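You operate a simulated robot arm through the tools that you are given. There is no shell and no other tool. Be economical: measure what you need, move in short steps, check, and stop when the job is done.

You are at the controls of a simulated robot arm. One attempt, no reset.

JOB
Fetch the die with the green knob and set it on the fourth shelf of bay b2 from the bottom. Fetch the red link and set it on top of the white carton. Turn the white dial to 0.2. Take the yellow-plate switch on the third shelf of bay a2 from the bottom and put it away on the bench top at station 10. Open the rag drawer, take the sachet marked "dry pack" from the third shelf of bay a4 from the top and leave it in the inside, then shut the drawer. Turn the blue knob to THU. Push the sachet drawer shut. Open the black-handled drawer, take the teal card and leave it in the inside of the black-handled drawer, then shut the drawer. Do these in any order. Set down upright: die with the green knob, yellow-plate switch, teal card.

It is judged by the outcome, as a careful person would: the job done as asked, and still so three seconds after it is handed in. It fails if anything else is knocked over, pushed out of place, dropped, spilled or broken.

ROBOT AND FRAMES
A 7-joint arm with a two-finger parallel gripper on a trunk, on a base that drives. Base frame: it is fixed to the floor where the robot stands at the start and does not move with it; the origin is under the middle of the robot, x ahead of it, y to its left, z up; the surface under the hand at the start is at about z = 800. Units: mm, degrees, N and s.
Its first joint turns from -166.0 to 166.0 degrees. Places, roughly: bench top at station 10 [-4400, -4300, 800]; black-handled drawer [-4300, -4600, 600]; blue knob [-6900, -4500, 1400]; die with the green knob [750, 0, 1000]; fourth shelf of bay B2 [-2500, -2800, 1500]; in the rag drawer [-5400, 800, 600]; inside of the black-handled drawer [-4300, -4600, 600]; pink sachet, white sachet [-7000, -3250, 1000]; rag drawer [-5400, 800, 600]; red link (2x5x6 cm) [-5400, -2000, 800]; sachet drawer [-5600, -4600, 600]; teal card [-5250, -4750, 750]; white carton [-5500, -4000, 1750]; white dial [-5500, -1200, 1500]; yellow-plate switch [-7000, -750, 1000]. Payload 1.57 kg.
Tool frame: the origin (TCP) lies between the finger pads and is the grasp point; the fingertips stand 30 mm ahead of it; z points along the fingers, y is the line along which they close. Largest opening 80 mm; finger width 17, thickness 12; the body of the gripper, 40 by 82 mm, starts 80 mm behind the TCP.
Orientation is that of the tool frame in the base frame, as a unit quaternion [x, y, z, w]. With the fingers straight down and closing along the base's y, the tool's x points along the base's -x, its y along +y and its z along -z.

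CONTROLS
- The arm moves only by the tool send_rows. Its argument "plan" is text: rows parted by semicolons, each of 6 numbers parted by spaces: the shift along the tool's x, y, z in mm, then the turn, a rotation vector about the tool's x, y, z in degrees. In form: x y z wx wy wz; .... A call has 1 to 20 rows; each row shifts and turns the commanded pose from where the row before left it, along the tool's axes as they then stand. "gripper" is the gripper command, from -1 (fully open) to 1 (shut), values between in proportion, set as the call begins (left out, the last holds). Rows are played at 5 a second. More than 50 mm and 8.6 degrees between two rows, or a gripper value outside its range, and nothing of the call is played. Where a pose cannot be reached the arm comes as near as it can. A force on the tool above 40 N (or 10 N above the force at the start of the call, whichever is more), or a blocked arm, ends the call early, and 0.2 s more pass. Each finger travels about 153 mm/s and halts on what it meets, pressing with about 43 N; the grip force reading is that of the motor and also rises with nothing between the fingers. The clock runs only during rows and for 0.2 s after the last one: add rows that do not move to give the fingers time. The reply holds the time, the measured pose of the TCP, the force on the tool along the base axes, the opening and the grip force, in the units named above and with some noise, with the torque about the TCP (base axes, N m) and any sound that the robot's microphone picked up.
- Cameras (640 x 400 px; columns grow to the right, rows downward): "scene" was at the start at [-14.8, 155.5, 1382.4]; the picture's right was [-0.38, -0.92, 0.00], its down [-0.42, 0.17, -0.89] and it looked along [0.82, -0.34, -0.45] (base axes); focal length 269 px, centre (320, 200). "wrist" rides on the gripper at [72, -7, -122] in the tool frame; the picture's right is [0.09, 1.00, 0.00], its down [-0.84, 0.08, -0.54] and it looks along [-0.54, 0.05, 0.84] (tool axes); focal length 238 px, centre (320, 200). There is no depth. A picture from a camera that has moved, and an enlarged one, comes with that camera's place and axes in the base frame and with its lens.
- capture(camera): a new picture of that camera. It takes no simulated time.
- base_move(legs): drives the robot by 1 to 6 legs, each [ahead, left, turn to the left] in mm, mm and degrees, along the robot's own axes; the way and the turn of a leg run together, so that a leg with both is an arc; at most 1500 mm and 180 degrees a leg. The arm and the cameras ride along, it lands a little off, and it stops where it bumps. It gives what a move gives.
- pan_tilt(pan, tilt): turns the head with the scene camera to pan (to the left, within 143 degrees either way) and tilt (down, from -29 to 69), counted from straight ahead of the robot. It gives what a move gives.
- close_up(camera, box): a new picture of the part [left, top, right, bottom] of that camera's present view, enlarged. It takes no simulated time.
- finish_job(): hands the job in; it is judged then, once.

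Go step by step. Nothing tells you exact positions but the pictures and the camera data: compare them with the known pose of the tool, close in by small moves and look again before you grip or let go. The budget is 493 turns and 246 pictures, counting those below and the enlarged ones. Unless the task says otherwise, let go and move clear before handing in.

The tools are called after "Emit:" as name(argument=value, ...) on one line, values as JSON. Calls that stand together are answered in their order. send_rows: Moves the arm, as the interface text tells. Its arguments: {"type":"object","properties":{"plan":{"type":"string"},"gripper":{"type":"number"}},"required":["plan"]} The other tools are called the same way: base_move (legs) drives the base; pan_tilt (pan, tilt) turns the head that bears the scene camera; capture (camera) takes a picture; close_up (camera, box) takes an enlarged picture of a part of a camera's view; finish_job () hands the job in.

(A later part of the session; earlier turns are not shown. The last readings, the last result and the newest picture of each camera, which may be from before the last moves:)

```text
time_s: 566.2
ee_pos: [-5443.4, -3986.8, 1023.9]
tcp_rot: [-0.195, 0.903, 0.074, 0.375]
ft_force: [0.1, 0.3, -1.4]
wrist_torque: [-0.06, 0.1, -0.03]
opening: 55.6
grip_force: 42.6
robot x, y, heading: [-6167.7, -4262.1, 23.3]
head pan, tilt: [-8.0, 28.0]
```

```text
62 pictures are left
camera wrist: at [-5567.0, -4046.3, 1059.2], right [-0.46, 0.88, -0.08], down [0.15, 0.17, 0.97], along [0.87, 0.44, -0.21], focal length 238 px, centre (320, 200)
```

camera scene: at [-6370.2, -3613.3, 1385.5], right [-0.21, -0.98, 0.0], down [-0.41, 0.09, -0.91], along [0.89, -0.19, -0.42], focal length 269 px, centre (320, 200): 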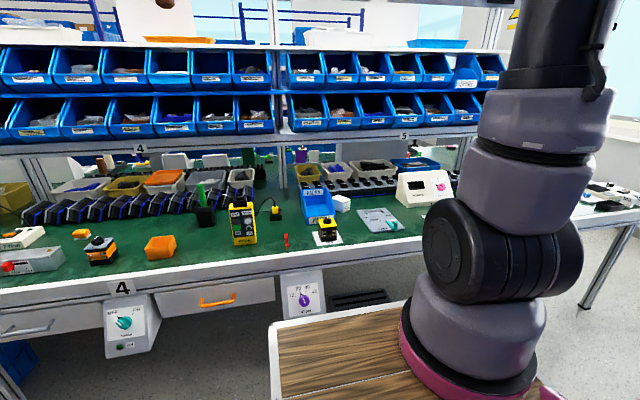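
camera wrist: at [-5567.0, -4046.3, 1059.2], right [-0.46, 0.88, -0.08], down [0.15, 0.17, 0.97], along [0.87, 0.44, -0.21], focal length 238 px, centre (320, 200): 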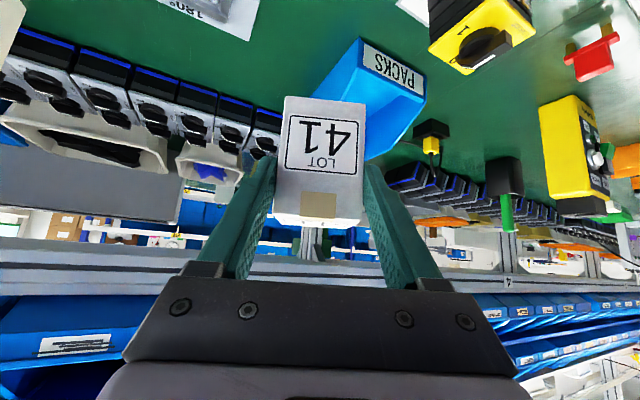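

The carton is held upright. I turn square, back off, and move in front of the hanging shelf again.

Emit:
base_move(legs=[[0, 0, -23.4], [-190, 0, 0], [0, 385, 0]])

Emit:
send_rows(plan="-34.6 0 -34.6 0 0 0; -34.6 0 -34.6 0 0 0; -34.6 0 -34.6 0 0 0; 17.7 0 -17.7 0 0 0; 17.7 0 -17.7 0 0 0; 17.7 0 -17.7 0 0 0; -34.6 0 -34.6 0 0 0; -34.6 0 -34.6 0 0 0; -34.6 0 -34.6 0 0 0; -34.6 0 -34.6 0 0 0; -34.6 0 -34.6 0 0 0; -34.6 0 -34.6 0 0 0; -34.6 0 -34.6 0 0 0; -34.6 0 -34.6 0 0 0; -34.6 0 -34.6 0 0 0; -34.6 0 -34.6 0 0 0; -34.6 0 -34.6 0 0 0; 0 0 0 0 0 0")

Emit:
capture(camera="wrist")

```text
time_s: 571.0
ee_pos: [-5584.2, -3909.1, 1024.1]
tcp_rot: [-0.009, 0.924, -0.004, 0.383]
ft_force: [0.3, -0.1, -1.4]
wrist_torque: [0.03, 0.09, 0.02]
opening: 55.3
grip_force: 42.2
robot x, y, heading: [-6356.1, -3877.8, 0.2]
head pan, tilt: [-8.0, 28.0]
```

```text
time_s: 574.8
ee_pos: [-5661.0, -3900.7, 1711.4]
tcp_rot: [-0.009, 0.924, -0.003, 0.383]
ft_force: [-0.1, 0.7, -0.1]
wrist_torque: [-0.01, 0.06, -0.02]
opening: 55.1
grip_force: 43.4
robot x, y, heading: [-6353.6, -3876.8, 0.3]
head pan, tilt: [-8.0, 28.0]
```

```text
61 pictures are left
camera wrist: at [-5798.3, -3907.5, 1746.2], right [-0.08, 0.99, -0.08], down [0.21, 0.09, 0.97], along [0.98, 0.06, -0.21], focal length 238 px, centre (320, 200)
```

wrist: 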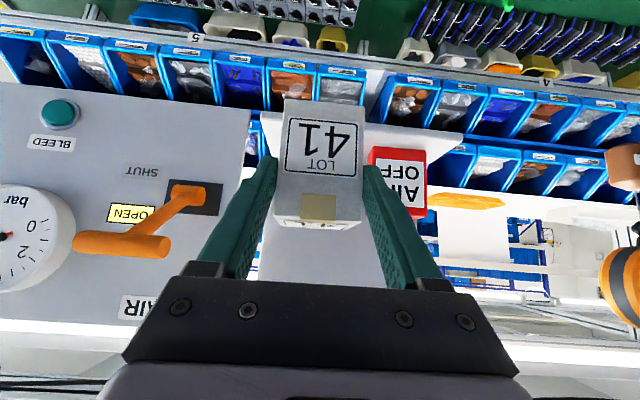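

I drive in over the shelf and then lower to contact.

Emit:
base_move(legs=[[163, -4, 0]])

Emit:
send_rows(plan="10 0 10 0 0 0; 10 0 10 0 0 0; 10 0 10 0 0 0; 5 0 5 0 0 0; 0 0 0 0 0 0")

Emit:
capture(camera="wrist")

```text
time_s: 576.2
ee_pos: [-5498.7, -3902.5, 1712.3]
tcp_rot: [-0.009, 0.924, -0.004, 0.382]
ft_force: [0.0, -0.1, -0.3]
wrist_torque: [-0.02, 0.07, 0.03]
opening: 55.2
grip_force: 43.4
robot x, y, heading: [-6196.0, -3877.3, 0.4]
head pan, tilt: [-8.0, 28.0]
```

```text
time_s: 577.3
ee_pos: [-5498.9, -3903.8, 1664.6]
tcp_rot: [-0.007, 0.922, -0.002, 0.388]
ft_force: [1.3, -0.2, 6.3]
wrist_torque: [0.21, -0.03, -0.02]
opening: 55.1
grip_force: 42.9
robot x, y, heading: [-6192.8, -3878.4, 0.3]
head pan, tilt: [-8.0, 28.0]
stopped in row 5: the force on the tool passed its limit at 43 N (the readings are from after the stop); the commanded pose is now the measured one
```

```text
60 pictures are left
camera wrist: at [-5636.7, -3911.2, 1699.1], right [-0.08, 0.99, -0.07], down [0.2, 0.09, 0.98], along [0.98, 0.06, -0.2], focal length 238 px, centre (320, 200)
```

wrist: 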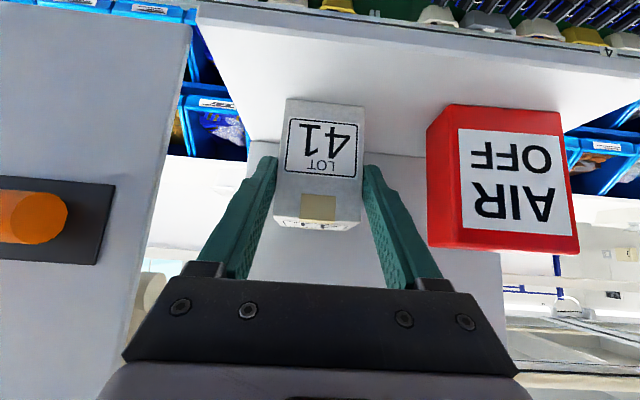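

The shelf top is at z = 1617. Comparing with my first views, the carton stood about 15 mm nearer the front and 8 mm further right. I lift slightly, correct, and set it down.

Emit:
send_rows(plan="-5 0 -5 0 0 0; 5.3 -4 -5.3 0 0 0; 5.3 -4 -5.3 0 0 0; 2 0 2 0 0 0; 1 0 1 0 0 0; 1 0 1 0 0 0; 0 0 0 0 0 0")

Emit:
send_rows(plan="0.8 0 0.8 0 0 0; 0.8 0 0.8 0 0 0; 0 0 0 0 0 0")

```text
time_s: 578.9
ee_pos: [-5513.6, -3912.5, 1666.2]
tcp_rot: [-0.007, 0.922, -0.002, 0.387]
ft_force: [-0.4, -1.0, -0.6]
wrist_torque: [0.01, 0.06, 0.0]
opening: 55.2
grip_force: 42.5
robot x, y, heading: [-6196.8, -3878.7, 0.3]
head pan, tilt: [-8.0, 28.0]
```

```text
time_s: 579.7
ee_pos: [-5514.5, -3913.2, 1665.6]
tcp_rot: [-0.007, 0.922, -0.001, 0.388]
ft_force: [6.2, -1.6, 28.8]
wrist_torque: [0.3, -0.71, -0.05]
opening: 55.4
grip_force: 42.8
robot x, y, heading: [-6194.0, -3879.4, 0.4]
head pan, tilt: [-8.0, 28.0]
```

It's down. I open and back out along the tool axis.

Emit:
send_rows(plan="-0.7 0 -0.7 0 0 0; 0 0 0 0 0 0; 0 0 0 0 0 0; 0 0 0 0 0 0", gripper=-1)

Emit:
send_rows(plan="0 0 -8 0 0 0; 0 0 -20 0 0 0; 0 0 -30 0 0 0; 0 0 -40 0 0 0; 0 0 -40 0 0 0; 0 0 0 0 0 0")

Emit:
capture(camera="wrist")

```text
time_s: 580.7
ee_pos: [-5513.7, -3912.9, 1664.7]
tcp_rot: [-0.006, 0.922, -0.003, 0.387]
ft_force: [1.3, 0.5, 0.0]
wrist_torque: [0.0, 0.0, 0.0]
opening: 80.2
grip_force: 0.1
robot x, y, heading: [-6198.4, -3876.5, 0.3]
head pan, tilt: [-8.0, 28.0]
```

```text
time_s: 582.1
ee_pos: [-5586.0, -3911.5, 1740.3]
tcp_rot: [-0.008, 0.922, -0.002, 0.387]
ft_force: [0.5, 0.1, -0.1]
wrist_torque: [0.02, -0.02, -0.03]
opening: 80.1
grip_force: 0.0
out of reach, approached as far as the arm can: row 5
robot x, y, heading: [-6194.8, -3883.7, 0.6]
head pan, tilt: [-8.0, 28.0]
```

```text
59 pictures are left
camera wrist: at [-5724.4, -3918.1, 1774.4], right [-0.08, 0.99, -0.07], down [0.2, 0.09, 0.98], along [0.98, 0.06, -0.2], focal length 238 px, centre (320, 200)
```

wrist: 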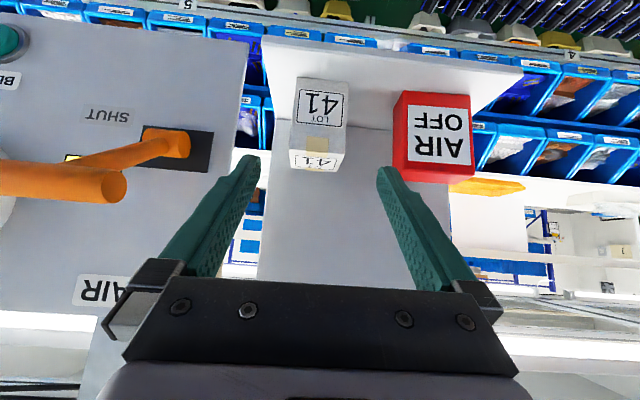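

The carton is back in its place, upright. Now I fetch the parked link again, using the pose I released it at.

Emit:
base_move(legs=[[-172, 0, -0.4], [0, 243, 0]])

Emit:
send_rows(plan="26.3 0 38.6 0 0 0; 26.3 0 38.6 0 0 0; 26.3 0 38.6 0 0 0; 26.3 0 38.6 0 0 0; 26.3 0 38.6 0 0 0; 26.3 0 38.6 0 0 0; 26.3 0 38.6 0 0 0; 26.3 0 38.6 0 0 0; 26.3 0 38.6 0 0 0; 26.3 0 38.6 0 0 0; 26.3 0 38.6 0 0 0; 26.3 0 38.6 0 0 0; 26.3 0 38.6 0 0 0; 26.3 0 38.6 0 0 0; 26.3 0 38.6 0 0 0; 26.3 0 38.6 0 0 0; 26.3 0 38.6 0 0 0; 0 0 0 0 0 0")

Emit:
capture(camera="wrist")

```text
time_s: 585.0
ee_pos: [-5759.7, -3675.9, 1740.8]
tcp_rot: [0.002, 0.922, -0.006, 0.388]
ft_force: [-1.2, 0.1, 0.6]
wrist_torque: [-0.03, -0.01, -0.01]
opening: 79.8
grip_force: 0.1
robot x, y, heading: [-6364.4, -3637.2, -0.8]
head pan, tilt: [-8.0, 28.0]
```

```text
time_s: 588.8
ee_pos: [-5603.5, -3684.8, 962.4]
tcp_rot: [0.001, 0.922, -0.005, 0.388]
ft_force: [-0.1, 0.2, 0.0]
wrist_torque: [0.03, 0.02, -0.01]
opening: 79.9
grip_force: 0.0
robot x, y, heading: [-6367.4, -3637.1, -0.5]
head pan, tilt: [-8.0, 28.0]
```

```text
58 pictures are left
camera wrist: at [-5741.3, -3688.6, 996.5], right [-0.06, 1.0, -0.07], down [0.2, 0.08, 0.98], along [0.98, 0.04, -0.2], focal length 238 px, centre (320, 200)
```

wrist: 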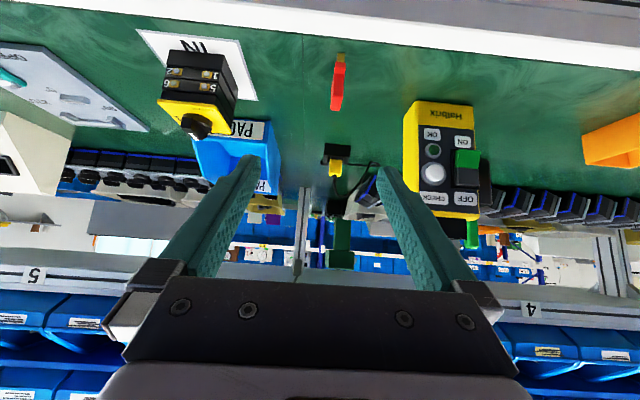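

Emit:
send_rows(plan="10.5 5.3 39 0 0 0; 10.5 5.3 39 0 0 0; 10.5 5.3 39 0 0 0; 0 0 0 0 0 0", gripper=0)

Emit:
capture(camera="wrist")

```text
time_s: 589.8
ee_pos: [-5539.4, -3669.4, 861.4]
tcp_rot: [0.002, 0.922, -0.006, 0.387]
ft_force: [0.9, 0.0, 0.7]
wrist_torque: [0.0, 0.01, 0.01]
opening: 39.9
grip_force: 0.0
robot x, y, heading: [-6366.5, -3633.9, -0.7]
head pan, tilt: [-8.0, 28.0]
```

```text
57 pictures are left
camera wrist: at [-5677.4, -3673.2, 894.3], right [-0.06, 1.0, -0.07], down [0.2, 0.09, 0.98], along [0.98, 0.04, -0.2], focal length 238 px, centre (320, 200)
```

wrist: 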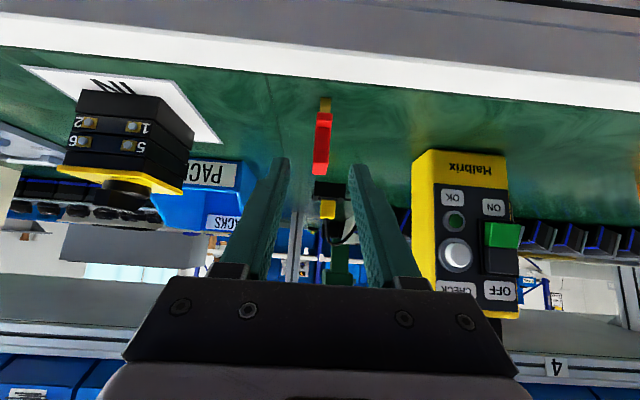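

Emit:
send_rows(plan="2.8 1 20 0 0 0; 2.9 0 20 0 0 0; 0 0 0 0 0 0")

Emit:
send_rows(plan="0 0 0 0 0 0; 0 0 0 0 0 0; 0 0 0 0 0 0; 0 0 0 0 0 0", gripper=1)

Emit:
send_rows(plan="-7 0 -7 0 0 0; -14 0 -14 0 0 0; -28 0 -28 0 0 0; -34 0 -34 0 0 0; 0 0 0 0 0 0")

Emit:
close_up(camera="wrist", box=[220, 60, 420, 220])

```text
time_s: 590.6
ee_pos: [-5517.2, -3667.1, 825.9]
tcp_rot: [0.001, 0.922, -0.006, 0.388]
ft_force: [-0.3, -0.2, 0.5]
wrist_torque: [-0.03, -0.05, 0.02]
opening: 39.9
grip_force: 0.0
robot x, y, heading: [-6368.5, -3634.7, -0.6]
head pan, tilt: [-8.0, 28.0]
```

```text
time_s: 591.6
ee_pos: [-5516.8, -3667.0, 826.3]
tcp_rot: [0.002, 0.922, -0.006, 0.388]
ft_force: [-0.3, 0.2, -0.4]
wrist_torque: [0.0, 0.01, 0.02]
opening: 10.7
grip_force: 29.0
robot x, y, heading: [-6368.9, -3635.1, -0.7]
head pan, tilt: [-8.0, 28.0]
```

```text
time_s: 592.8
ee_pos: [-5518.9, -3667.7, 941.5]
tcp_rot: [0.0, 0.922, -0.005, 0.388]
ft_force: [1.0, -0.7, 0.4]
wrist_torque: [0.01, 0.0, -0.02]
opening: 11.0
grip_force: 28.7
robot x, y, heading: [-6365.2, -3633.6, -0.7]
head pan, tilt: [-8.0, 28.0]
```

```text
2.50 times, centred on (320, 140) of wrist
camera zoom: at [-5655.7, -3672.7, 975.8], right [-0.06, 1.0, -0.08], down [0.2, 0.09, 0.98], along [0.98, 0.04, -0.2], focal length 596 px, centre (320, 350)
```

zoom: 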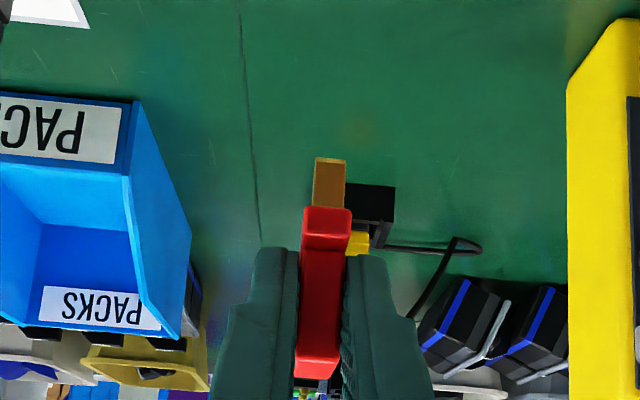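

The link is held again. I raise and retract, move in front of the carton, and drive in above it.

Emit:
send_rows(plan="-22.3 0 -40.9 0 0 0; -22.3 0 -40.9 0 0 0; -22.3 0 -40.9 0 0 0; -22.3 0 -40.9 0 0 0; -22.3 0 -40.9 0 0 0; -22.3 0 -40.9 0 0 0; -22.3 0 -40.9 0 0 0; -22.3 0 -40.9 0 0 0; -22.3 0 -40.9 0 0 0; -22.3 0 -40.9 0 0 0; -22.3 0 -40.9 0 0 0; -22.3 0 -40.9 0 0 0; -22.3 0 -40.9 0 0 0; -22.3 0 -40.9 0 0 0; -22.3 0 -40.9 0 0 0; -22.3 0 -40.9 0 0 0; -22.3 0 -40.9 0 0 0; 0 0 0 0 0 0")

Emit:
base_move(legs=[[0, -243, 0.6]])

Emit:
send_rows(plan="-14 0 -14 0 0 0; -14 0 -14 0 0 0; 0 0 0 0 0 0")

```text
time_s: 596.6
ee_pos: [-5747.9, -3656.7, 1701.7]
tcp_rot: [0.001, 0.922, -0.006, 0.388]
ft_force: [-0.7, -0.2, -0.4]
wrist_torque: [0.0, 0.02, -0.02]
opening: 10.9
grip_force: 29.1
robot x, y, heading: [-6365.1, -3636.1, -0.7]
head pan, tilt: [-8.0, 28.0]
```

```text
time_s: 598.4
ee_pos: [-5749.5, -3890.8, 1700.9]
tcp_rot: [-0.004, 0.922, -0.004, 0.388]
ft_force: [-0.6, 0.4, -0.5]
wrist_torque: [-0.02, 0.0, 0.02]
opening: 11.0
grip_force: 28.4
robot x, y, heading: [-6368.6, -3875.4, -0.3]
head pan, tilt: [-8.0, 28.0]
```

```text
time_s: 599.1
ee_pos: [-5749.0, -3892.0, 1741.9]
tcp_rot: [-0.004, 0.922, -0.004, 0.388]
ft_force: [0.8, 0.2, 0.0]
wrist_torque: [-0.04, 0.01, 0.01]
opening: 10.9
grip_force: 28.7
robot x, y, heading: [-6367.0, -3874.3, -0.3]
head pan, tilt: [-8.0, 28.0]
```

Emit:
send_rows(plan="-31 -9 11.3 0 0 0; -31 -10 11.3 0 0 0; 0 0 0 0 0 0")

Emit:
base_move(legs=[[120, 0, 0.3]])

Emit:
capture(camera="wrist")

```text
time_s: 600.0
ee_pos: [-5688.6, -3912.9, 1769.3]
tcp_rot: [-0.003, 0.922, -0.003, 0.387]
ft_force: [-0.6, 0.8, -0.8]
wrist_torque: [0.03, 0.01, 0.0]
opening: 11.1
grip_force: 28.7
robot x, y, heading: [-6365.3, -3874.3, -0.0]
head pan, tilt: [-8.0, 28.0]
```

```text
time_s: 601.2
ee_pos: [-5566.4, -3908.9, 1768.9]
tcp_rot: [-0.006, 0.922, -0.003, 0.387]
ft_force: [0.6, 0.3, -0.9]
wrist_torque: [-0.02, 0.0, -0.03]
opening: 10.9
grip_force: 28.0
robot x, y, heading: [-6246.2, -3872.1, -0.2]
head pan, tilt: [-8.0, 28.0]
```

```text
55 pictures are left
camera wrist: at [-5704.3, -3913.7, 1803.1], right [-0.07, 0.99, -0.08], down [0.2, 0.09, 0.98], along [0.98, 0.06, -0.2], focal length 238 px, centre (320, 200)
```

wrist: 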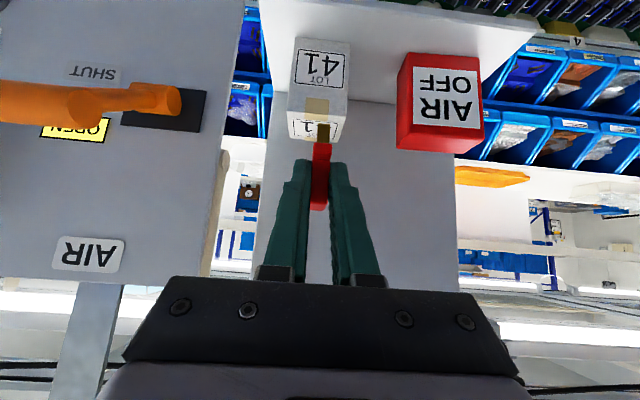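

Aligned with the carton, whose top centre is about [-5505, -3909]. I drive the last 62 mm and lower.

Emit:
base_move(legs=[[62, 0, 0]])

Emit:
send_rows(plan="7 0 7 0 0 0; 7 0 7 0 0 0; 7 0 7 0 0 0; 2 0 2 0 0 0; 0 0 0 0 0 0")

Emit:
capture(camera="wrist")

```text
time_s: 602.2
ee_pos: [-5505.3, -3906.8, 1769.4]
tcp_rot: [-0.006, 0.922, -0.003, 0.387]
ft_force: [0.0, -0.4, 0.8]
wrist_torque: [0.02, 0.04, 0.03]
opening: 11.1
grip_force: 28.8
robot x, y, heading: [-6181.5, -3875.6, 0.3]
head pan, tilt: [-8.0, 28.0]
```

```text
time_s: 603.4
ee_pos: [-5504.6, -3908.0, 1736.6]
tcp_rot: [-0.006, 0.922, -0.003, 0.387]
ft_force: [-0.4, 0.4, -0.4]
wrist_torque: [-0.02, 0.02, 0.02]
opening: 11.0
grip_force: 28.8
robot x, y, heading: [-6186.9, -3875.3, 0.2]
head pan, tilt: [-8.0, 28.0]
```

```text
54 pictures are left
camera wrist: at [-5642.1, -3914.1, 1770.0], right [-0.07, 0.99, -0.08], down [0.2, 0.09, 0.98], along [0.98, 0.06, -0.2], focal length 238 px, centre (320, 200)
```

wrist: 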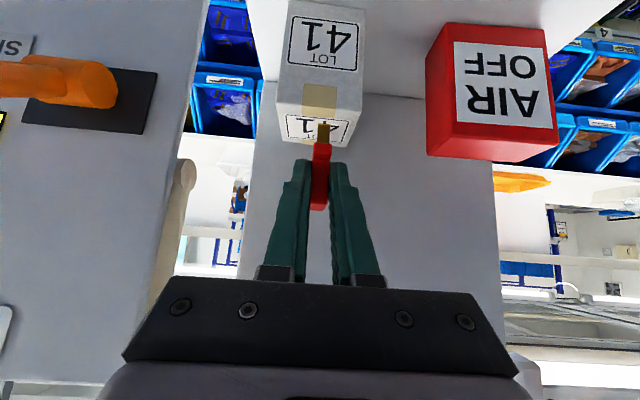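

Emit:
send_rows(plan="-1 0 3 0 0 0; 2 0 2 0 0 0; 2 0 2 0 0 0; 1.4 0 1.4 0 0 0; 0 0 0 0 0 0")

Emit:
send_rows(plan="1 0 1 0 0 0; 1 0 1 0 0 0; 1 0 1 0 0 0; 0 0 0 0 0 0")

```text
time_s: 604.6
ee_pos: [-5501.1, -3907.8, 1727.4]
tcp_rot: [-0.007, 0.922, -0.002, 0.388]
ft_force: [0.5, 0.0, 8.8]
wrist_torque: [0.03, -0.34, 0.0]
opening: 10.9
grip_force: 28.3
robot x, y, heading: [-6184.0, -3875.3, 0.3]
head pan, tilt: [-8.0, 28.0]
```

```text
time_s: 605.6
ee_pos: [-5502.2, -3907.4, 1722.6]
tcp_rot: [-0.008, 0.922, -0.002, 0.388]
ft_force: [3.2, -0.7, 24.1]
wrist_torque: [-0.06, -0.44, -0.05]
opening: 10.9
grip_force: 28.8
robot x, y, heading: [-6183.7, -3872.9, 0.3]
head pan, tilt: [-8.0, 28.0]
```

Contact on the carton's top. I ease, open slightly, and withdraw along the tool.

Emit:
send_rows(plan="-1.2 0 -1.2 0 0 0; 0 0 0 0 0 0; 0 0 0 0 0 0; 0 0 0 0 0 0", gripper=0.2)

Emit:
send_rows(plan="0 0 -6 0 0 0; 0 0 -12 0 0 0; 0 0 -20 0 0 0; 0 0 -15 0 0 0; 0 0 0 0 0 0")

Emit:
base_move(legs=[[-150, 0, 0]])

Emit:
capture(camera="wrist")

```text
time_s: 606.6
ee_pos: [-5501.4, -3906.8, 1724.9]
tcp_rot: [-0.007, 0.922, -0.002, 0.388]
ft_force: [0.3, 0.8, 0.1]
wrist_torque: [0.0, 0.0, 0.02]
opening: 31.9
grip_force: 0.1
robot x, y, heading: [-6182.4, -3876.0, 0.2]
head pan, tilt: [-8.0, 28.0]
```

```text
time_s: 607.8
ee_pos: [-5540.8, -3907.7, 1762.9]
tcp_rot: [-0.006, 0.922, -0.003, 0.388]
ft_force: [-0.6, 1.3, -0.1]
wrist_torque: [-0.02, 0.01, 0.01]
opening: 32.0
grip_force: 0.1
robot x, y, heading: [-6182.7, -3872.7, 0.0]
head pan, tilt: [-8.0, 28.0]
```

```text
time_s: 609.1
ee_pos: [-5692.8, -3907.1, 1763.0]
tcp_rot: [-0.006, 0.922, -0.003, 0.387]
ft_force: [-0.9, 0.0, 0.8]
wrist_torque: [-0.03, 0.0, -0.05]
opening: 32.0
grip_force: 0.1
robot x, y, heading: [-6336.5, -3877.7, 0.2]
head pan, tilt: [-8.0, 28.0]
```

```text
53 pictures are left
camera wrist: at [-5830.4, -3913.9, 1795.9], right [-0.07, 0.99, -0.08], down [0.2, 0.09, 0.98], along [0.98, 0.06, -0.2], focal length 238 px, centre (320, 200)
```

wrist: 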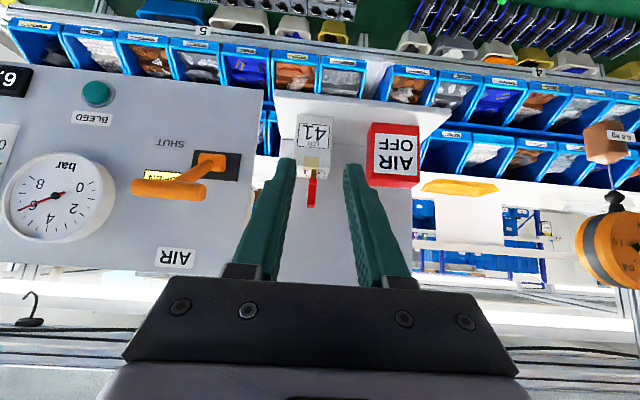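

The link stands on the carton. Next is the white dial near y = -1200; I travel up the aisle facing the bench.

Emit:
send_rows(plan="30 0 30 0 0 0; 30 0 30 0 0 0; 30 0 30 0 0 0; 30 0 30 0 0 0; 30 0 30 0 0 0; 30 0 30 0 0 0; 30 0 30 0 0 0; 30 0 30 0 0 0; 20 0 -20 0 0 0; 20 0 -20 0 0 0; 0 0 0 0 0 0", gripper=-1)

Emit:
base_move(legs=[[0, 1250, 0], [0, 1150, 0]])

Emit:
pan_tilt(pan=12, tilt=0)

Emit:
capture(camera="scene")

```text
time_s: 611.5
ee_pos: [-5746.7, -3909.2, 1422.0]
tcp_rot: [-0.007, 0.922, -0.002, 0.388]
ft_force: [0.1, -0.5, 0.5]
wrist_torque: [0.04, 0.0, 0.01]
opening: 79.9
grip_force: 0.1
robot x, y, heading: [-6341.6, -3871.4, 0.2]
head pan, tilt: [-8.0, 28.0]
```

```text
time_s: 623.2
ee_pos: [-5733.0, -1537.6, 1421.9]
tcp_rot: [-0.005, 0.922, -0.003, 0.388]
ft_force: [0.6, 0.5, 0.3]
wrist_torque: [0.02, 0.03, -0.03]
opening: 79.9
grip_force: 0.1
robot x, y, heading: [-6324.2, -1500.7, -0.1]
head pan, tilt: [-8.0, 28.0]
```

```text
time_s: 624.1
ee_pos: [-5733.1, -1537.9, 1422.2]
tcp_rot: [-0.004, 0.922, -0.004, 0.387]
ft_force: [-0.3, -0.7, -0.3]
wrist_torque: [-0.01, 0.0, -0.02]
opening: 80.0
grip_force: 0.0
robot x, y, heading: [-6318.7, -1500.2, 0.0]
head pan, tilt: [12.0, 0.0]
```

```text
52 pictures are left
camera scene: at [-6334.8, -1291.5, 1425.7], right [0.21, -0.98, 0.0], down [0.0, 0.0, -1.0], along [0.98, 0.21, 0.0], focal length 269 px, centre (320, 200)
```

scene: 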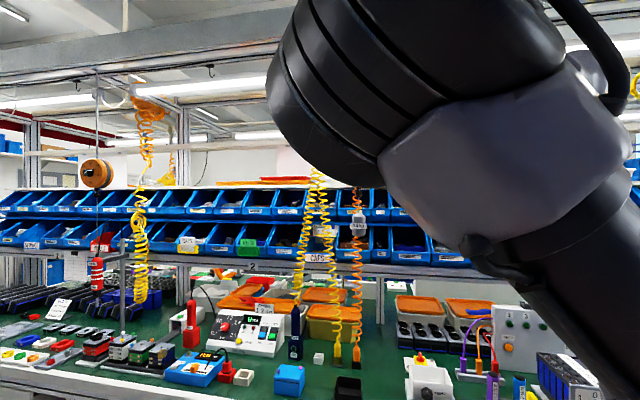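

The dial is hidden behind my arm. I shift the base right to see it.

Emit:
base_move(legs=[[0, -280, 0]])

Emit:
pan_tilt(pan=22, tilt=-5)

Emit:
capture(camera="scene")

```text
time_s: 626.1
ee_pos: [-5733.2, -1818.7, 1422.0]
tcp_rot: [-0.004, 0.922, -0.004, 0.387]
ft_force: [-0.1, 1.0, 0.4]
wrist_torque: [-0.03, 0.03, -0.01]
opening: 79.7
grip_force: 0.1
robot x, y, heading: [-6321.7, -1779.2, -0.1]
head pan, tilt: [12.0, 0.0]
```

```text
time_s: 626.8
ee_pos: [-5732.7, -1819.0, 1422.5]
tcp_rot: [-0.004, 0.922, -0.003, 0.387]
ft_force: [-0.6, 0.1, 0.2]
wrist_torque: [0.01, 0.0, -0.02]
opening: 80.0
grip_force: 0.1
robot x, y, heading: [-6325.8, -1781.8, -0.3]
head pan, tilt: [22.0, -5.0]
```

```text
51 pictures are left
camera scene: at [-6342.0, -1557.5, 1433.5], right [0.37, -0.93, 0.0], down [0.08, 0.03, -1.0], along [0.92, 0.37, 0.09], focal length 269 px, centre (320, 200)
```

scene: 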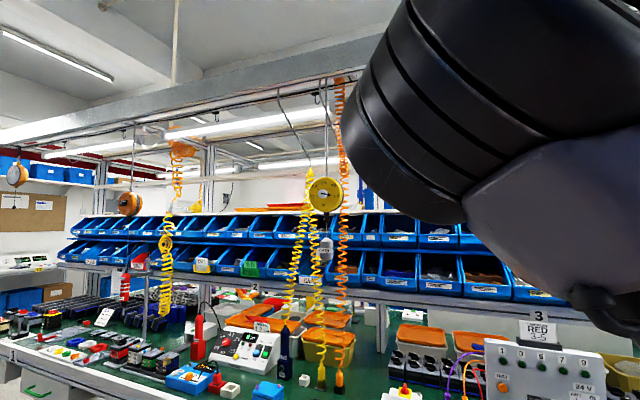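

Emit:
close_up(camera="scene", box=[285, 155, 365, 275])

```text
3.33 times, centred on (325, 215) of scene
camera zoom: at [-6342.0, -1557.5, 1433.5], right [0.37, -0.93, 0.0], down [0.08, 0.03, -1.0], along [0.92, 0.37, 0.09], focal length 898 px, centre (303, 150)
```

zoom: 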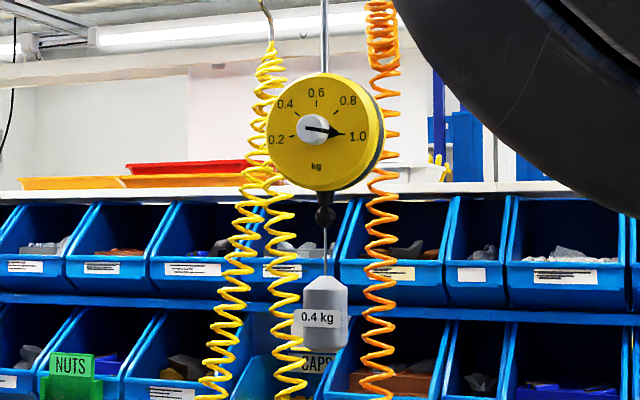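

The white dial sits on the yellow scale at about [-5500, -1220, 1540], pointing at 1.0. It must go 180 degrees counter-clockwise to 0.2. I make the tool horizontal with the fingers closing vertically, away from the pointer.

Emit:
send_rows(plan="-40 0 -1.5 0 0 0; -40 0 -1.5 0 0 0; -40 0 -1.5 0 0 0; -40 0 -1.5 0 0 0; 0 0 0 0 -7.4 0; 0 0 0 0 -7.4 0; 0 0 0 0 -7.4 0; 0 0 0 0 -7.4 0; 0 0 0 0 -7.4 0; 0 0 0 0 -7.4 0; 0 0 0 0 0 0")

Emit:
send_rows(plan="0 0 0 0 0 8; 0 0 0 0 0 8; 0 0 0 0 0 8; 0 0 0 0 0 8; 0 0 0 0 0 8; 0 0 0 0 0 8; 0 0 0 0 0 8; 0 0 0 0 0 8; 0 0 0 0 0 8; 0 0 0 0 0 8; 0 0 0 0 0 8; 0 0 0 0 0 2; 0 0 0 0 0 0")

Emit:
base_move(legs=[[0, 595, 0.2]])

Emit:
capture(camera="wrist")

```text
time_s: 629.2
ee_pos: [-5625.0, -1816.3, 1540.2]
tcp_rot: [-0.005, 0.707, -0.002, 0.707]
ft_force: [0.1, -1.5, 0.7]
wrist_torque: [0.0, 0.0, -0.02]
opening: 80.1
grip_force: 0.0
robot x, y, heading: [-6323.8, -1778.1, -0.3]
head pan, tilt: [22.0, -5.0]
```

```text
time_s: 632.0
ee_pos: [-5626.0, -1816.5, 1540.7]
tcp_rot: [0.498, 0.503, 0.499, 0.501]
ft_force: [0.4, -0.1, -0.1]
wrist_torque: [0.0, 0.0, 0.02]
opening: 79.8
grip_force: 0.0
robot x, y, heading: [-6321.5, -1781.5, -0.2]
head pan, tilt: [22.0, -5.0]
```

```text
time_s: 635.3
ee_pos: [-5626.1, -1232.5, 1541.6]
tcp_rot: [0.496, 0.504, 0.5, 0.5]
ft_force: [0.4, -0.6, 0.0]
wrist_torque: [0.02, 0.01, 0.02]
opening: 79.9
grip_force: 0.0
robot x, y, heading: [-6322.8, -1197.1, 0.2]
head pan, tilt: [22.0, -5.0]
```

```text
49 pictures are left
camera wrist: at [-5749.2, -1160.0, 1533.0], right [0.0, 0.1, 0.99], down [-0.53, -0.84, 0.08], along [0.85, -0.53, 0.06], focal length 238 px, centre (320, 200)
```

wrist: 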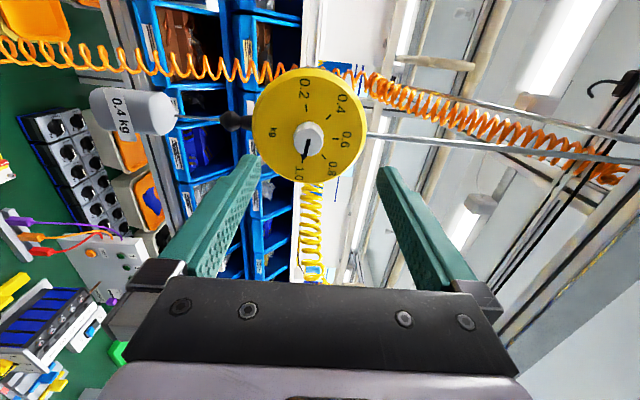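

Emit:
send_rows(plan="-4 -5.5 25 0 0 0; -4 -5.5 25 0 0 0; 0 0 20 0 0 0; 0 0 0 0 0 0")

Emit:
close_up(camera="wrist", box=[220, 60, 420, 220])

```text
time_s: 636.3
ee_pos: [-5554.4, -1239.8, 1529.8]
tcp_rot: [0.496, 0.504, 0.5, 0.5]
ft_force: [0.0, -0.6, -0.1]
wrist_torque: [0.03, 0.0, 0.01]
opening: 80.0
grip_force: 0.0
robot x, y, heading: [-6323.3, -1199.2, 0.3]
head pan, tilt: [22.0, -5.0]
```

```text
2.50 times, centred on (320, 140) of wrist
camera zoom: at [-5678.4, -1167.8, 1522.4], right [0.0, 0.1, 0.99], down [-0.53, -0.84, 0.08], along [0.85, -0.53, 0.06], focal length 596 px, centre (320, 350)
```

zoom: 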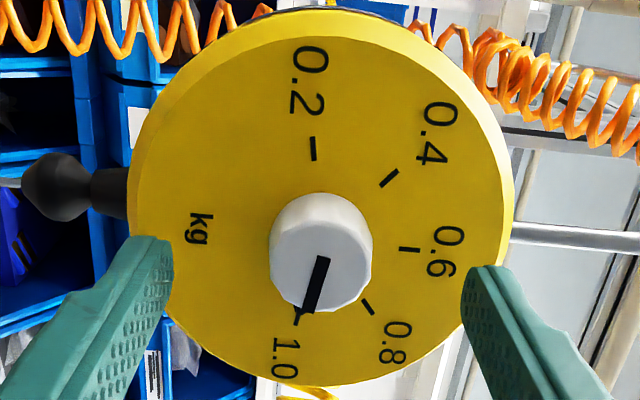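

The dial's axis is at about y = -1240 and z = 1529, so I'm aligned. I advance 26 mm, then close vertically on the knob.

Emit:
send_rows(plan="0 0 10 0 0 0; 0 0 10 0 0 0; 0 0 6 0 0 0; 0 0 0 0 0 0")

Emit:
send_rows(plan="0 0 0 0 0 0; 0 0 0 0 0 0; 0 0 0 0 0 0; 0 0 0 0 0 0", gripper=1)

Emit:
close_up(camera="wrist", box=[220, 60, 420, 220])

```text
time_s: 637.0
ee_pos: [-5538.3, -1238.8, 1530.4]
tcp_rot: [0.496, 0.504, 0.499, 0.501]
ft_force: [-23.7, 5.1, -0.4]
wrist_torque: [0.06, 0.78, -0.08]
opening: 79.9
grip_force: 0.0
robot x, y, heading: [-6323.1, -1197.2, 0.1]
head pan, tilt: [22.0, -5.0]
stopped in row 3: the force on the tool passed its limit at 52 N (the readings are from after the stop); the commanded pose is now the measured one
```

```text
time_s: 638.0
ee_pos: [-5537.4, -1238.8, 1530.5]
tcp_rot: [0.496, 0.504, 0.499, 0.501]
ft_force: [-33.3, 3.1, 1.1]
wrist_torque: [-0.04, 0.04, -0.45]
opening: 29.2
grip_force: 38.8
robot x, y, heading: [-6326.0, -1199.1, -0.1]
head pan, tilt: [22.0, -5.0]
```

```text
2.50 times, centred on (320, 140) of wrist
camera zoom: at [-5660.4, -1167.1, 1522.3], right [0.0, 0.1, 0.99], down [-0.54, -0.84, 0.09], along [0.84, -0.53, 0.06], focal length 596 px, centre (320, 350)
```

zoom: 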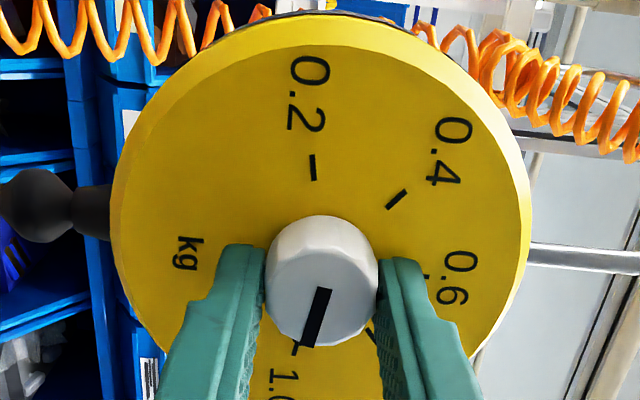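

Gripped at 29 mm. I ease off the face 3 mm, then turn counter-clockwise.

Emit:
send_rows(plan="0 0 -3 0 0 0; 0 0 0 0 0 -6; 0 0 0 0 0 -6; 0 0 0 0 0 -6; 0 0 0 0 0 -6; 0 0 0 0 0 -6; 0 0 0 0 0 -6; 0 0 0 0 0 -6; 0 0 0 0 0 -6; 0 0 0 0 0 -6; 0 0 0 0 0 -6; 0 0 0 0 0 -6; 0 0 0 0 0 -6; 0 0 0 0 0 -6; 0 0 0 0 0 -6; 0 0 0 0 0 -6; 0 0 0 0 0 0")

Emit:
send_rows(plan="0 0 0 0 0 -6; 0 0 0 0 0 -6; 0 0 0 0 0 -6; 0 0 0 0 0 -6; 0 0 0 0 0 -6; 0 0 0 0 0 -6; 0 0 0 0 0 -6; 0 0 0 0 0 -6; 0 0 0 0 0 -6; 0 0 0 0 0 -6; 0 0 0 0 0 -6; 0 0 0 0 0 -6; 0 0 0 0 0 -6; 0 0 0 0 0 -6; 0 0 0 0 0 -6; 0 0 0 0 0 0")

Emit:
close_up(camera="wrist", box=[220, 60, 420, 220])

```text
time_s: 639.3
ee_pos: [-5538.6, -1239.7, 1529.9]
tcp_rot: [0.379, 0.596, 0.385, 0.595]
ft_force: [-0.8, -1.9, 0.3]
wrist_torque: [0.0, 0.04, 0.38]
opening: 29.2
grip_force: 39.3
robot x, y, heading: [-6320.8, -1197.5, 0.2]
head pan, tilt: [22.0, -5.0]
stopped in row 6: the force on the tool passed its limit at 45 N (the readings are from after the stop); the commanded pose is now the measured one
```

```text
time_s: 642.7
ee_pos: [-5538.1, -1236.6, 1531.3]
tcp_rot: [-0.155, 0.689, -0.147, 0.693]
ft_force: [7.3, 19.3, 21.6]
wrist_torque: [-0.03, -0.77, 0.69]
opening: 29.1
grip_force: 39.3
robot x, y, heading: [-6326.1, -1199.4, 0.0]
head pan, tilt: [22.0, -5.0]
```

```text
2.50 times, centred on (320, 140) of wrist
camera zoom: at [-5659.8, -1272.8, 1468.0], right [-0.01, 0.87, -0.5], down [-0.55, 0.41, 0.73], along [0.84, 0.28, 0.47], focal length 596 px, centre (320, 350)
```

zoom: 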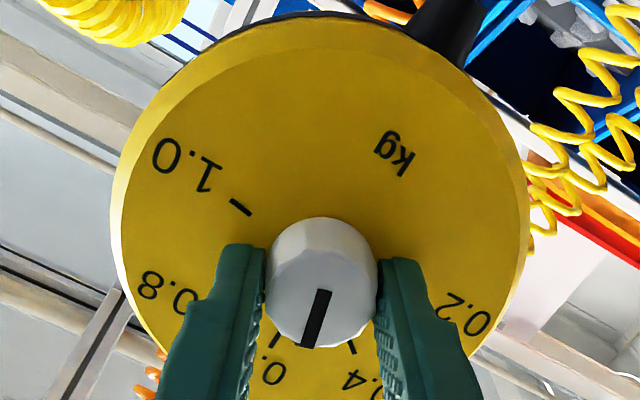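

It has turned 114 degrees. I re-centre slightly to relieve the side load and turn the remaining 66 degrees.

Emit:
send_rows(plan="-2.5 0.7 0 0 0 0; 0 0 0 0 0 -6; 0 0 0 0 0 -6; 0 0 0 0 0 -6; 0 0 0 0 0 -6; 0 0 0 0 0 -6; 0 0 0 0 0 -6; 0 0 0 0 0 -6; 0 0 0 0 0 -6; 0 0 0 0 0 -6; 0 0 0 0 0 -6; 0 0 0 0 0 -6; 0 0 0 0 0 0")

Emit:
close_up(camera="wrist", box=[220, 60, 420, 220])

```text
time_s: 644.0
ee_pos: [-5537.5, -1236.7, 1530.0]
tcp_rot: [-0.299, 0.641, -0.293, 0.643]
ft_force: [-8.8, 6.5, -3.7]
wrist_torque: [0.02, 0.37, 0.24]
opening: 29.2
grip_force: 38.3
robot x, y, heading: [-6325.2, -1201.4, 0.2]
head pan, tilt: [22.0, -5.0]
stopped in row 6: the force on the tool passed its limit at 42 N (the readings are from after the stop); the commanded pose is now the measured one
```

```text
2.50 times, centred on (320, 140) of wrist
camera zoom: at [-5660.0, -1295.1, 1489.4], right [-0.01, 0.57, -0.82], down [-0.55, 0.68, 0.48], along [0.84, 0.45, 0.31], focal length 596 px, centre (320, 350)
```

zoom: 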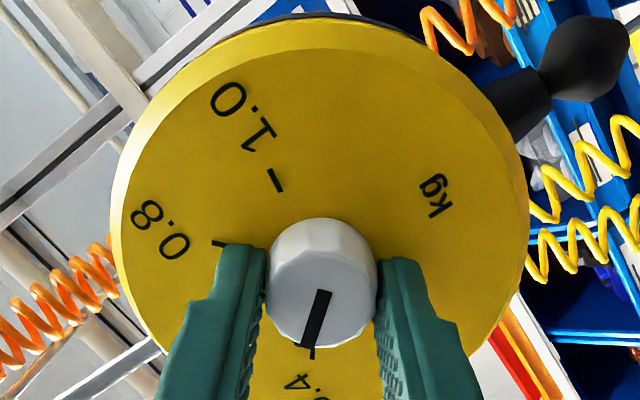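

Emit:
send_rows(plan="0 0 0 0 0 -5; 0 0 0 0 0 -5; 0 0 0 0 0 -5; 0 0 0 0 0 -5; 0 0 0 0 0 -5; 0 0 0 0 0 -5; 0 0 0 0 0 -5; 0 0 0 0 0 -5; 0 0 0 0 0 0")

```text
time_s: 645.7
ee_pos: [-5538.9, -1236.6, 1529.6]
tcp_rot: [-0.484, 0.517, -0.477, 0.52]
ft_force: [-5.8, 4.8, 0.3]
wrist_torque: [0.02, 0.08, -0.14]
opening: 29.1
grip_force: 38.7
robot x, y, heading: [-6319.6, -1198.4, 0.1]
head pan, tilt: [22.0, -5.0]
stopped in row 8: the force on the tool passed its limit at 45 N (the readings are from after the stop); the commanded pose is now the measured one
```

Emit:
send_rows(plan="0 0 0 0 0 -2.5; 0 0 0 0 0 -2.5; 0 0 0 0 0 0")

Emit:
close_up(camera="wrist", box=[220, 60, 420, 220])

```text
time_s: 646.5
ee_pos: [-5537.3, -1236.6, 1529.2]
tcp_rot: [0.506, -0.496, 0.5, -0.498]
ft_force: [-9.0, 8.2, -5.0]
wrist_torque: [0.02, 0.0, 0.24]
opening: 29.2
grip_force: 38.7
robot x, y, heading: [-6326.5, -1196.0, -0.0]
head pan, tilt: [22.0, -5.0]
```

```text
2.50 times, centred on (320, 140) of wrist
camera zoom: at [-5659.3, -1307.9, 1537.7], right [0.0, -0.1, -0.99], down [-0.55, 0.83, -0.08], along [0.83, 0.55, -0.06], focal length 596 px, centre (320, 350)
```

zoom: 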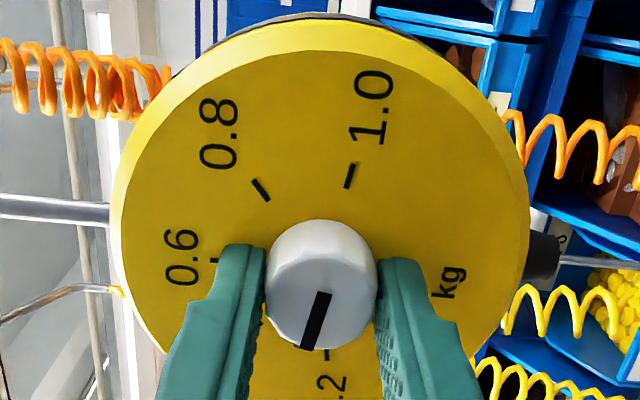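

The turn totals 180 degrees with no slip. I release, back off and check the reading.

Emit:
send_rows(plan="0 0 0 0 0 0; 0 0 0 0 0 0; 0 0 -15 0 0 0; 0 0 -25 0 0 0; 0 0 -30 0 0 0; 0 0 0 0 0 0", gripper=-1)

Emit:
close_up(camera="wrist", box=[220, 60, 420, 220])

```text
time_s: 647.9
ee_pos: [-5552.7, -1237.3, 1530.3]
tcp_rot: [0.504, -0.497, 0.499, -0.499]
ft_force: [0.1, -0.3, 0.0]
wrist_torque: [0.03, 0.01, 0.02]
opening: 79.8
grip_force: 0.1
out of reach, approached as far as the arm can: row 4, 5
robot x, y, heading: [-6321.2, -1198.9, 0.0]
head pan, tilt: [22.0, -5.0]
```

```text
2.50 times, centred on (320, 140) of wrist
camera zoom: at [-5673.4, -1308.6, 1536.3], right [0.0, -0.1, -0.99], down [-0.55, 0.83, -0.08], along [0.84, 0.55, -0.06], focal length 596 px, centre (320, 350)
```

zoom: 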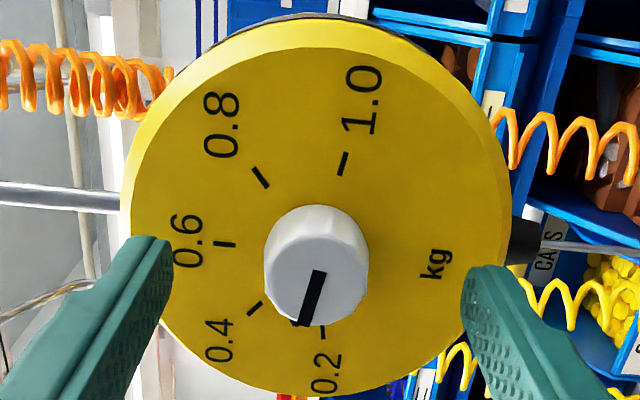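

Measured against the ticks, the pointer is about 14 degrees short of 0.2 (some slip from the dial's tilt). I roll back 14 degrees with the fingers open, re-grip, and turn the rest.

Emit:
send_rows(plan="0 0 0 0 0 7; 0 0 0 0 0 7; 0 0 7 0 0 0; 0 0 7 0 0 0; 0 0 0 0 0 0")

Emit:
send_rows(plan="0 0 0 0 0 0; 0 0 0 0 0 0; 0 0 0 0 0 0; 0 0 0 0 0 0", gripper=1)

Emit:
send_rows(plan="0 0 0 0 0 -5; 0 0 0 0 0 -5; 0 0 0 0 0 -5; 0 0 0 0 0 0")

Emit:
send_rows(plan="0 0 0 0 0 0; 0 0 0 0 0 0; 0 0 -8 0 0 0; 0 0 -7 0 0 0; 0 0 0 0 0 0", gripper=-1)

Emit:
close_up(camera="wrist", box=[220, 60, 420, 220])

```text
time_s: 649.1
ee_pos: [-5539.0, -1237.5, 1529.6]
tcp_rot: [-0.442, 0.554, -0.433, 0.556]
ft_force: [-1.6, -0.9, -0.3]
wrist_torque: [0.07, -0.1, -0.02]
opening: 79.3
grip_force: 0.1
robot x, y, heading: [-6323.9, -1200.5, 0.1]
head pan, tilt: [22.0, -5.0]
```

```text
time_s: 650.1
ee_pos: [-5536.8, -1239.3, 1529.7]
tcp_rot: [-0.441, 0.554, -0.435, 0.556]
ft_force: [11.4, -1.9, 18.5]
wrist_torque: [-0.03, -0.5, -0.2]
opening: 29.6
grip_force: 39.2
robot x, y, heading: [-6324.2, -1199.5, 0.0]
head pan, tilt: [22.0, -5.0]
```

```text
time_s: 651.1
ee_pos: [-5537.7, -1237.7, 1529.6]
tcp_rot: [0.51, -0.492, 0.503, -0.495]
ft_force: [17.7, 0.1, 27.4]
wrist_torque: [-0.01, -0.81, -0.42]
opening: 29.5
grip_force: 39.8
robot x, y, heading: [-6323.0, -1196.2, -0.0]
head pan, tilt: [22.0, -5.0]
```

```text
time_s: 652.3
ee_pos: [-5545.1, -1238.0, 1529.5]
tcp_rot: [0.508, -0.494, 0.503, -0.495]
ft_force: [-0.3, -0.2, 1.5]
wrist_torque: [-0.01, -0.01, 0.01]
opening: 79.9
grip_force: 0.2
out of reach, approached as far as the arm can: row 4
robot x, y, heading: [-6326.5, -1198.2, 0.2]
head pan, tilt: [22.0, -5.0]
```

```text
2.50 times, centred on (320, 140) of wrist
camera zoom: at [-5667.6, -1309.1, 1537.6], right [0.0, -0.12, -0.99], down [-0.55, 0.83, -0.1], along [0.84, 0.54, -0.06], focal length 596 px, centre (320, 350)
```

zoom: 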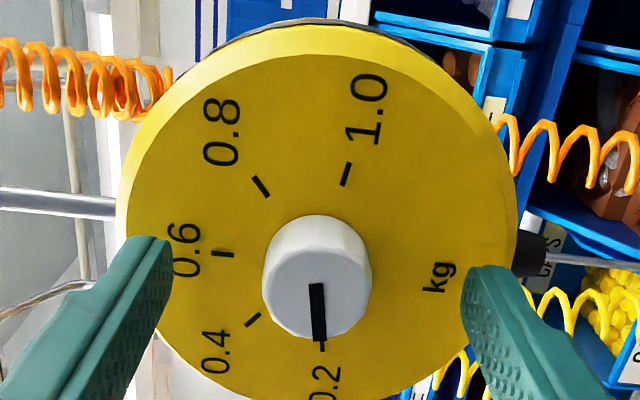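

The pointer now sits on 0.2. Next the rag drawer, near y = 800; I back off and travel there facing the bench.

Emit:
base_move(legs=[[-90, 0, 0], [0, 1000, 0], [0, 900, 0]])

Emit:
pan_tilt(pan=10, tilt=32)

Emit:
capture(camera="scene")

```text
time_s: 662.5
ee_pos: [-5645.7, 661.7, 1529.8]
tcp_rot: [0.509, -0.492, 0.503, -0.496]
ft_force: [-0.7, 0.4, -0.6]
wrist_torque: [-0.01, 0.02, -0.01]
opening: 80.0
grip_force: 0.0
robot x, y, heading: [-6426.5, 698.9, 0.4]
head pan, tilt: [22.0, -5.0]
```

```text
time_s: 663.5
ee_pos: [-5645.2, 662.7, 1529.1]
tcp_rot: [0.51, -0.492, 0.502, -0.497]
ft_force: [0.2, -0.1, -0.4]
wrist_torque: [-0.01, 0.01, -0.03]
opening: 80.1
grip_force: 0.0
robot x, y, heading: [-6426.5, 697.3, 0.5]
head pan, tilt: [10.0, 32.0]
```

```text
41 pictures are left
camera scene: at [-6437.6, 902.5, 1374.4], right [0.18, -0.98, 0.0], down [-0.52, -0.1, -0.85], along [0.83, 0.15, -0.53], focal length 269 px, centre (320, 200)
```

scene: 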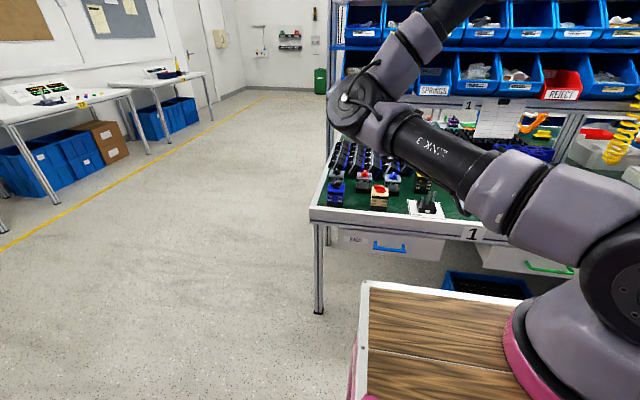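

The RAGS drawer with its blue handle is at about [-5600, 772, 655]. I offset the base to the right so the arm can pull further, move the hand left, and come down in front of it.

Emit:
base_move(legs=[[0, -226, -0.4]])

Emit:
send_rows(plan="-48 0 0 -5 0 0; -48 0 0 -5 0 0; -48 0 -8 -5 0 0; -48 0 -8 0 0 0; -48 0 -8 0 0 0; -48 0 -8 0 0 0; -48 0 -8 0 0 0; 0 46.4 12.4 0 0 0; 0 46.4 12.4 0 0 0; 0 46.4 12.4 0 0 0; 0 46.4 12.4 0 0 0; 0 46.4 12.4 0 0 0; 0 46.4 12.4 0 0 0; 0 46.4 12.4 0 0 0; 0 46.4 12.4 0 0 0; 0 0 0 0 0 0")

Emit:
send_rows(plan="0 46.4 12.4 0 0 0; 0 46.4 12.4 0 0 0; 0 46.4 12.4 0 0 0; 0 46.4 12.4 0 0 0; 0 46.4 12.4 0 0 0; 0 46.4 12.4 0 0 0; 0 46.4 12.4 0 0 0; 0 46.4 12.4 0 0 0; 0 0 0 0 0 0")

Emit:
capture(camera="wrist")

```text
time_s: 665.2
ee_pos: [-5646.4, 427.9, 1530.0]
tcp_rot: [0.506, -0.495, 0.505, -0.494]
ft_force: [-0.1, 0.3, 0.1]
wrist_torque: [-0.03, 0.01, 0.01]
opening: 80.0
grip_force: 0.1
robot x, y, heading: [-6422.7, 474.8, -0.5]
head pan, tilt: [10.0, 32.0]
```

```text
time_s: 668.6
ee_pos: [-5685.2, 752.3, 1146.4]
tcp_rot: [0.566, -0.557, 0.436, -0.423]
ft_force: [0.3, -1.5, -0.7]
wrist_torque: [-0.03, -0.01, 0.01]
opening: 79.7
grip_force: 0.0
robot x, y, heading: [-6423.4, 471.0, -0.3]
head pan, tilt: [10.0, 32.0]
```

```text
time_s: 670.8
ee_pos: [-5696.8, 781.9, 787.3]
tcp_rot: [-0.551, 0.579, -0.406, 0.442]
ft_force: [-0.3, -0.3, 0.6]
wrist_torque: [0.0, 0.04, 0.01]
opening: 80.1
grip_force: 0.1
robot x, y, heading: [-6424.3, 469.8, -0.4]
head pan, tilt: [10.0, 32.0]
stopped in row 9: the arm was blocked; the commanded pose is now the measured one
```

```text
40 pictures are left
camera wrist: at [-5811.7, 709.6, 822.0], right [-0.28, -0.03, -0.96], down [-0.54, 0.83, 0.13], along [0.79, 0.56, -0.25], focal length 238 px, centre (320, 200)
```

wrist: 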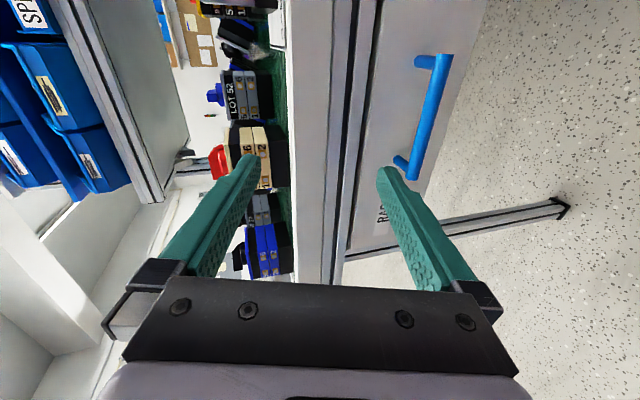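

The arm reports being blocked. I check the scene before going on.

Emit:
capture(camera="scene")

```text
39 pictures are left
camera scene: at [-6435.0, 679.4, 1374.3], right [0.17, -0.99, 0.0], down [-0.52, -0.09, -0.85], along [0.84, 0.14, -0.53], focal length 269 px, centre (320, 200)
```

scene: 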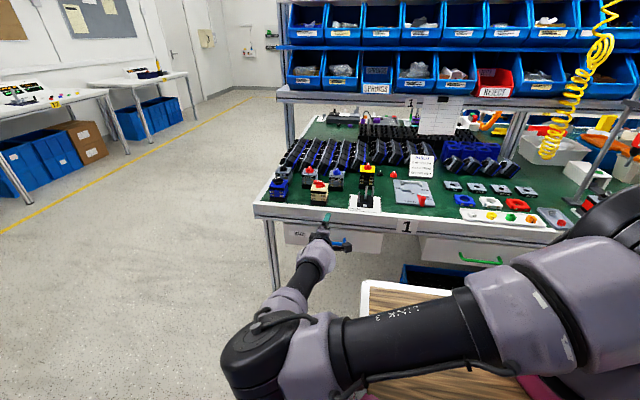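

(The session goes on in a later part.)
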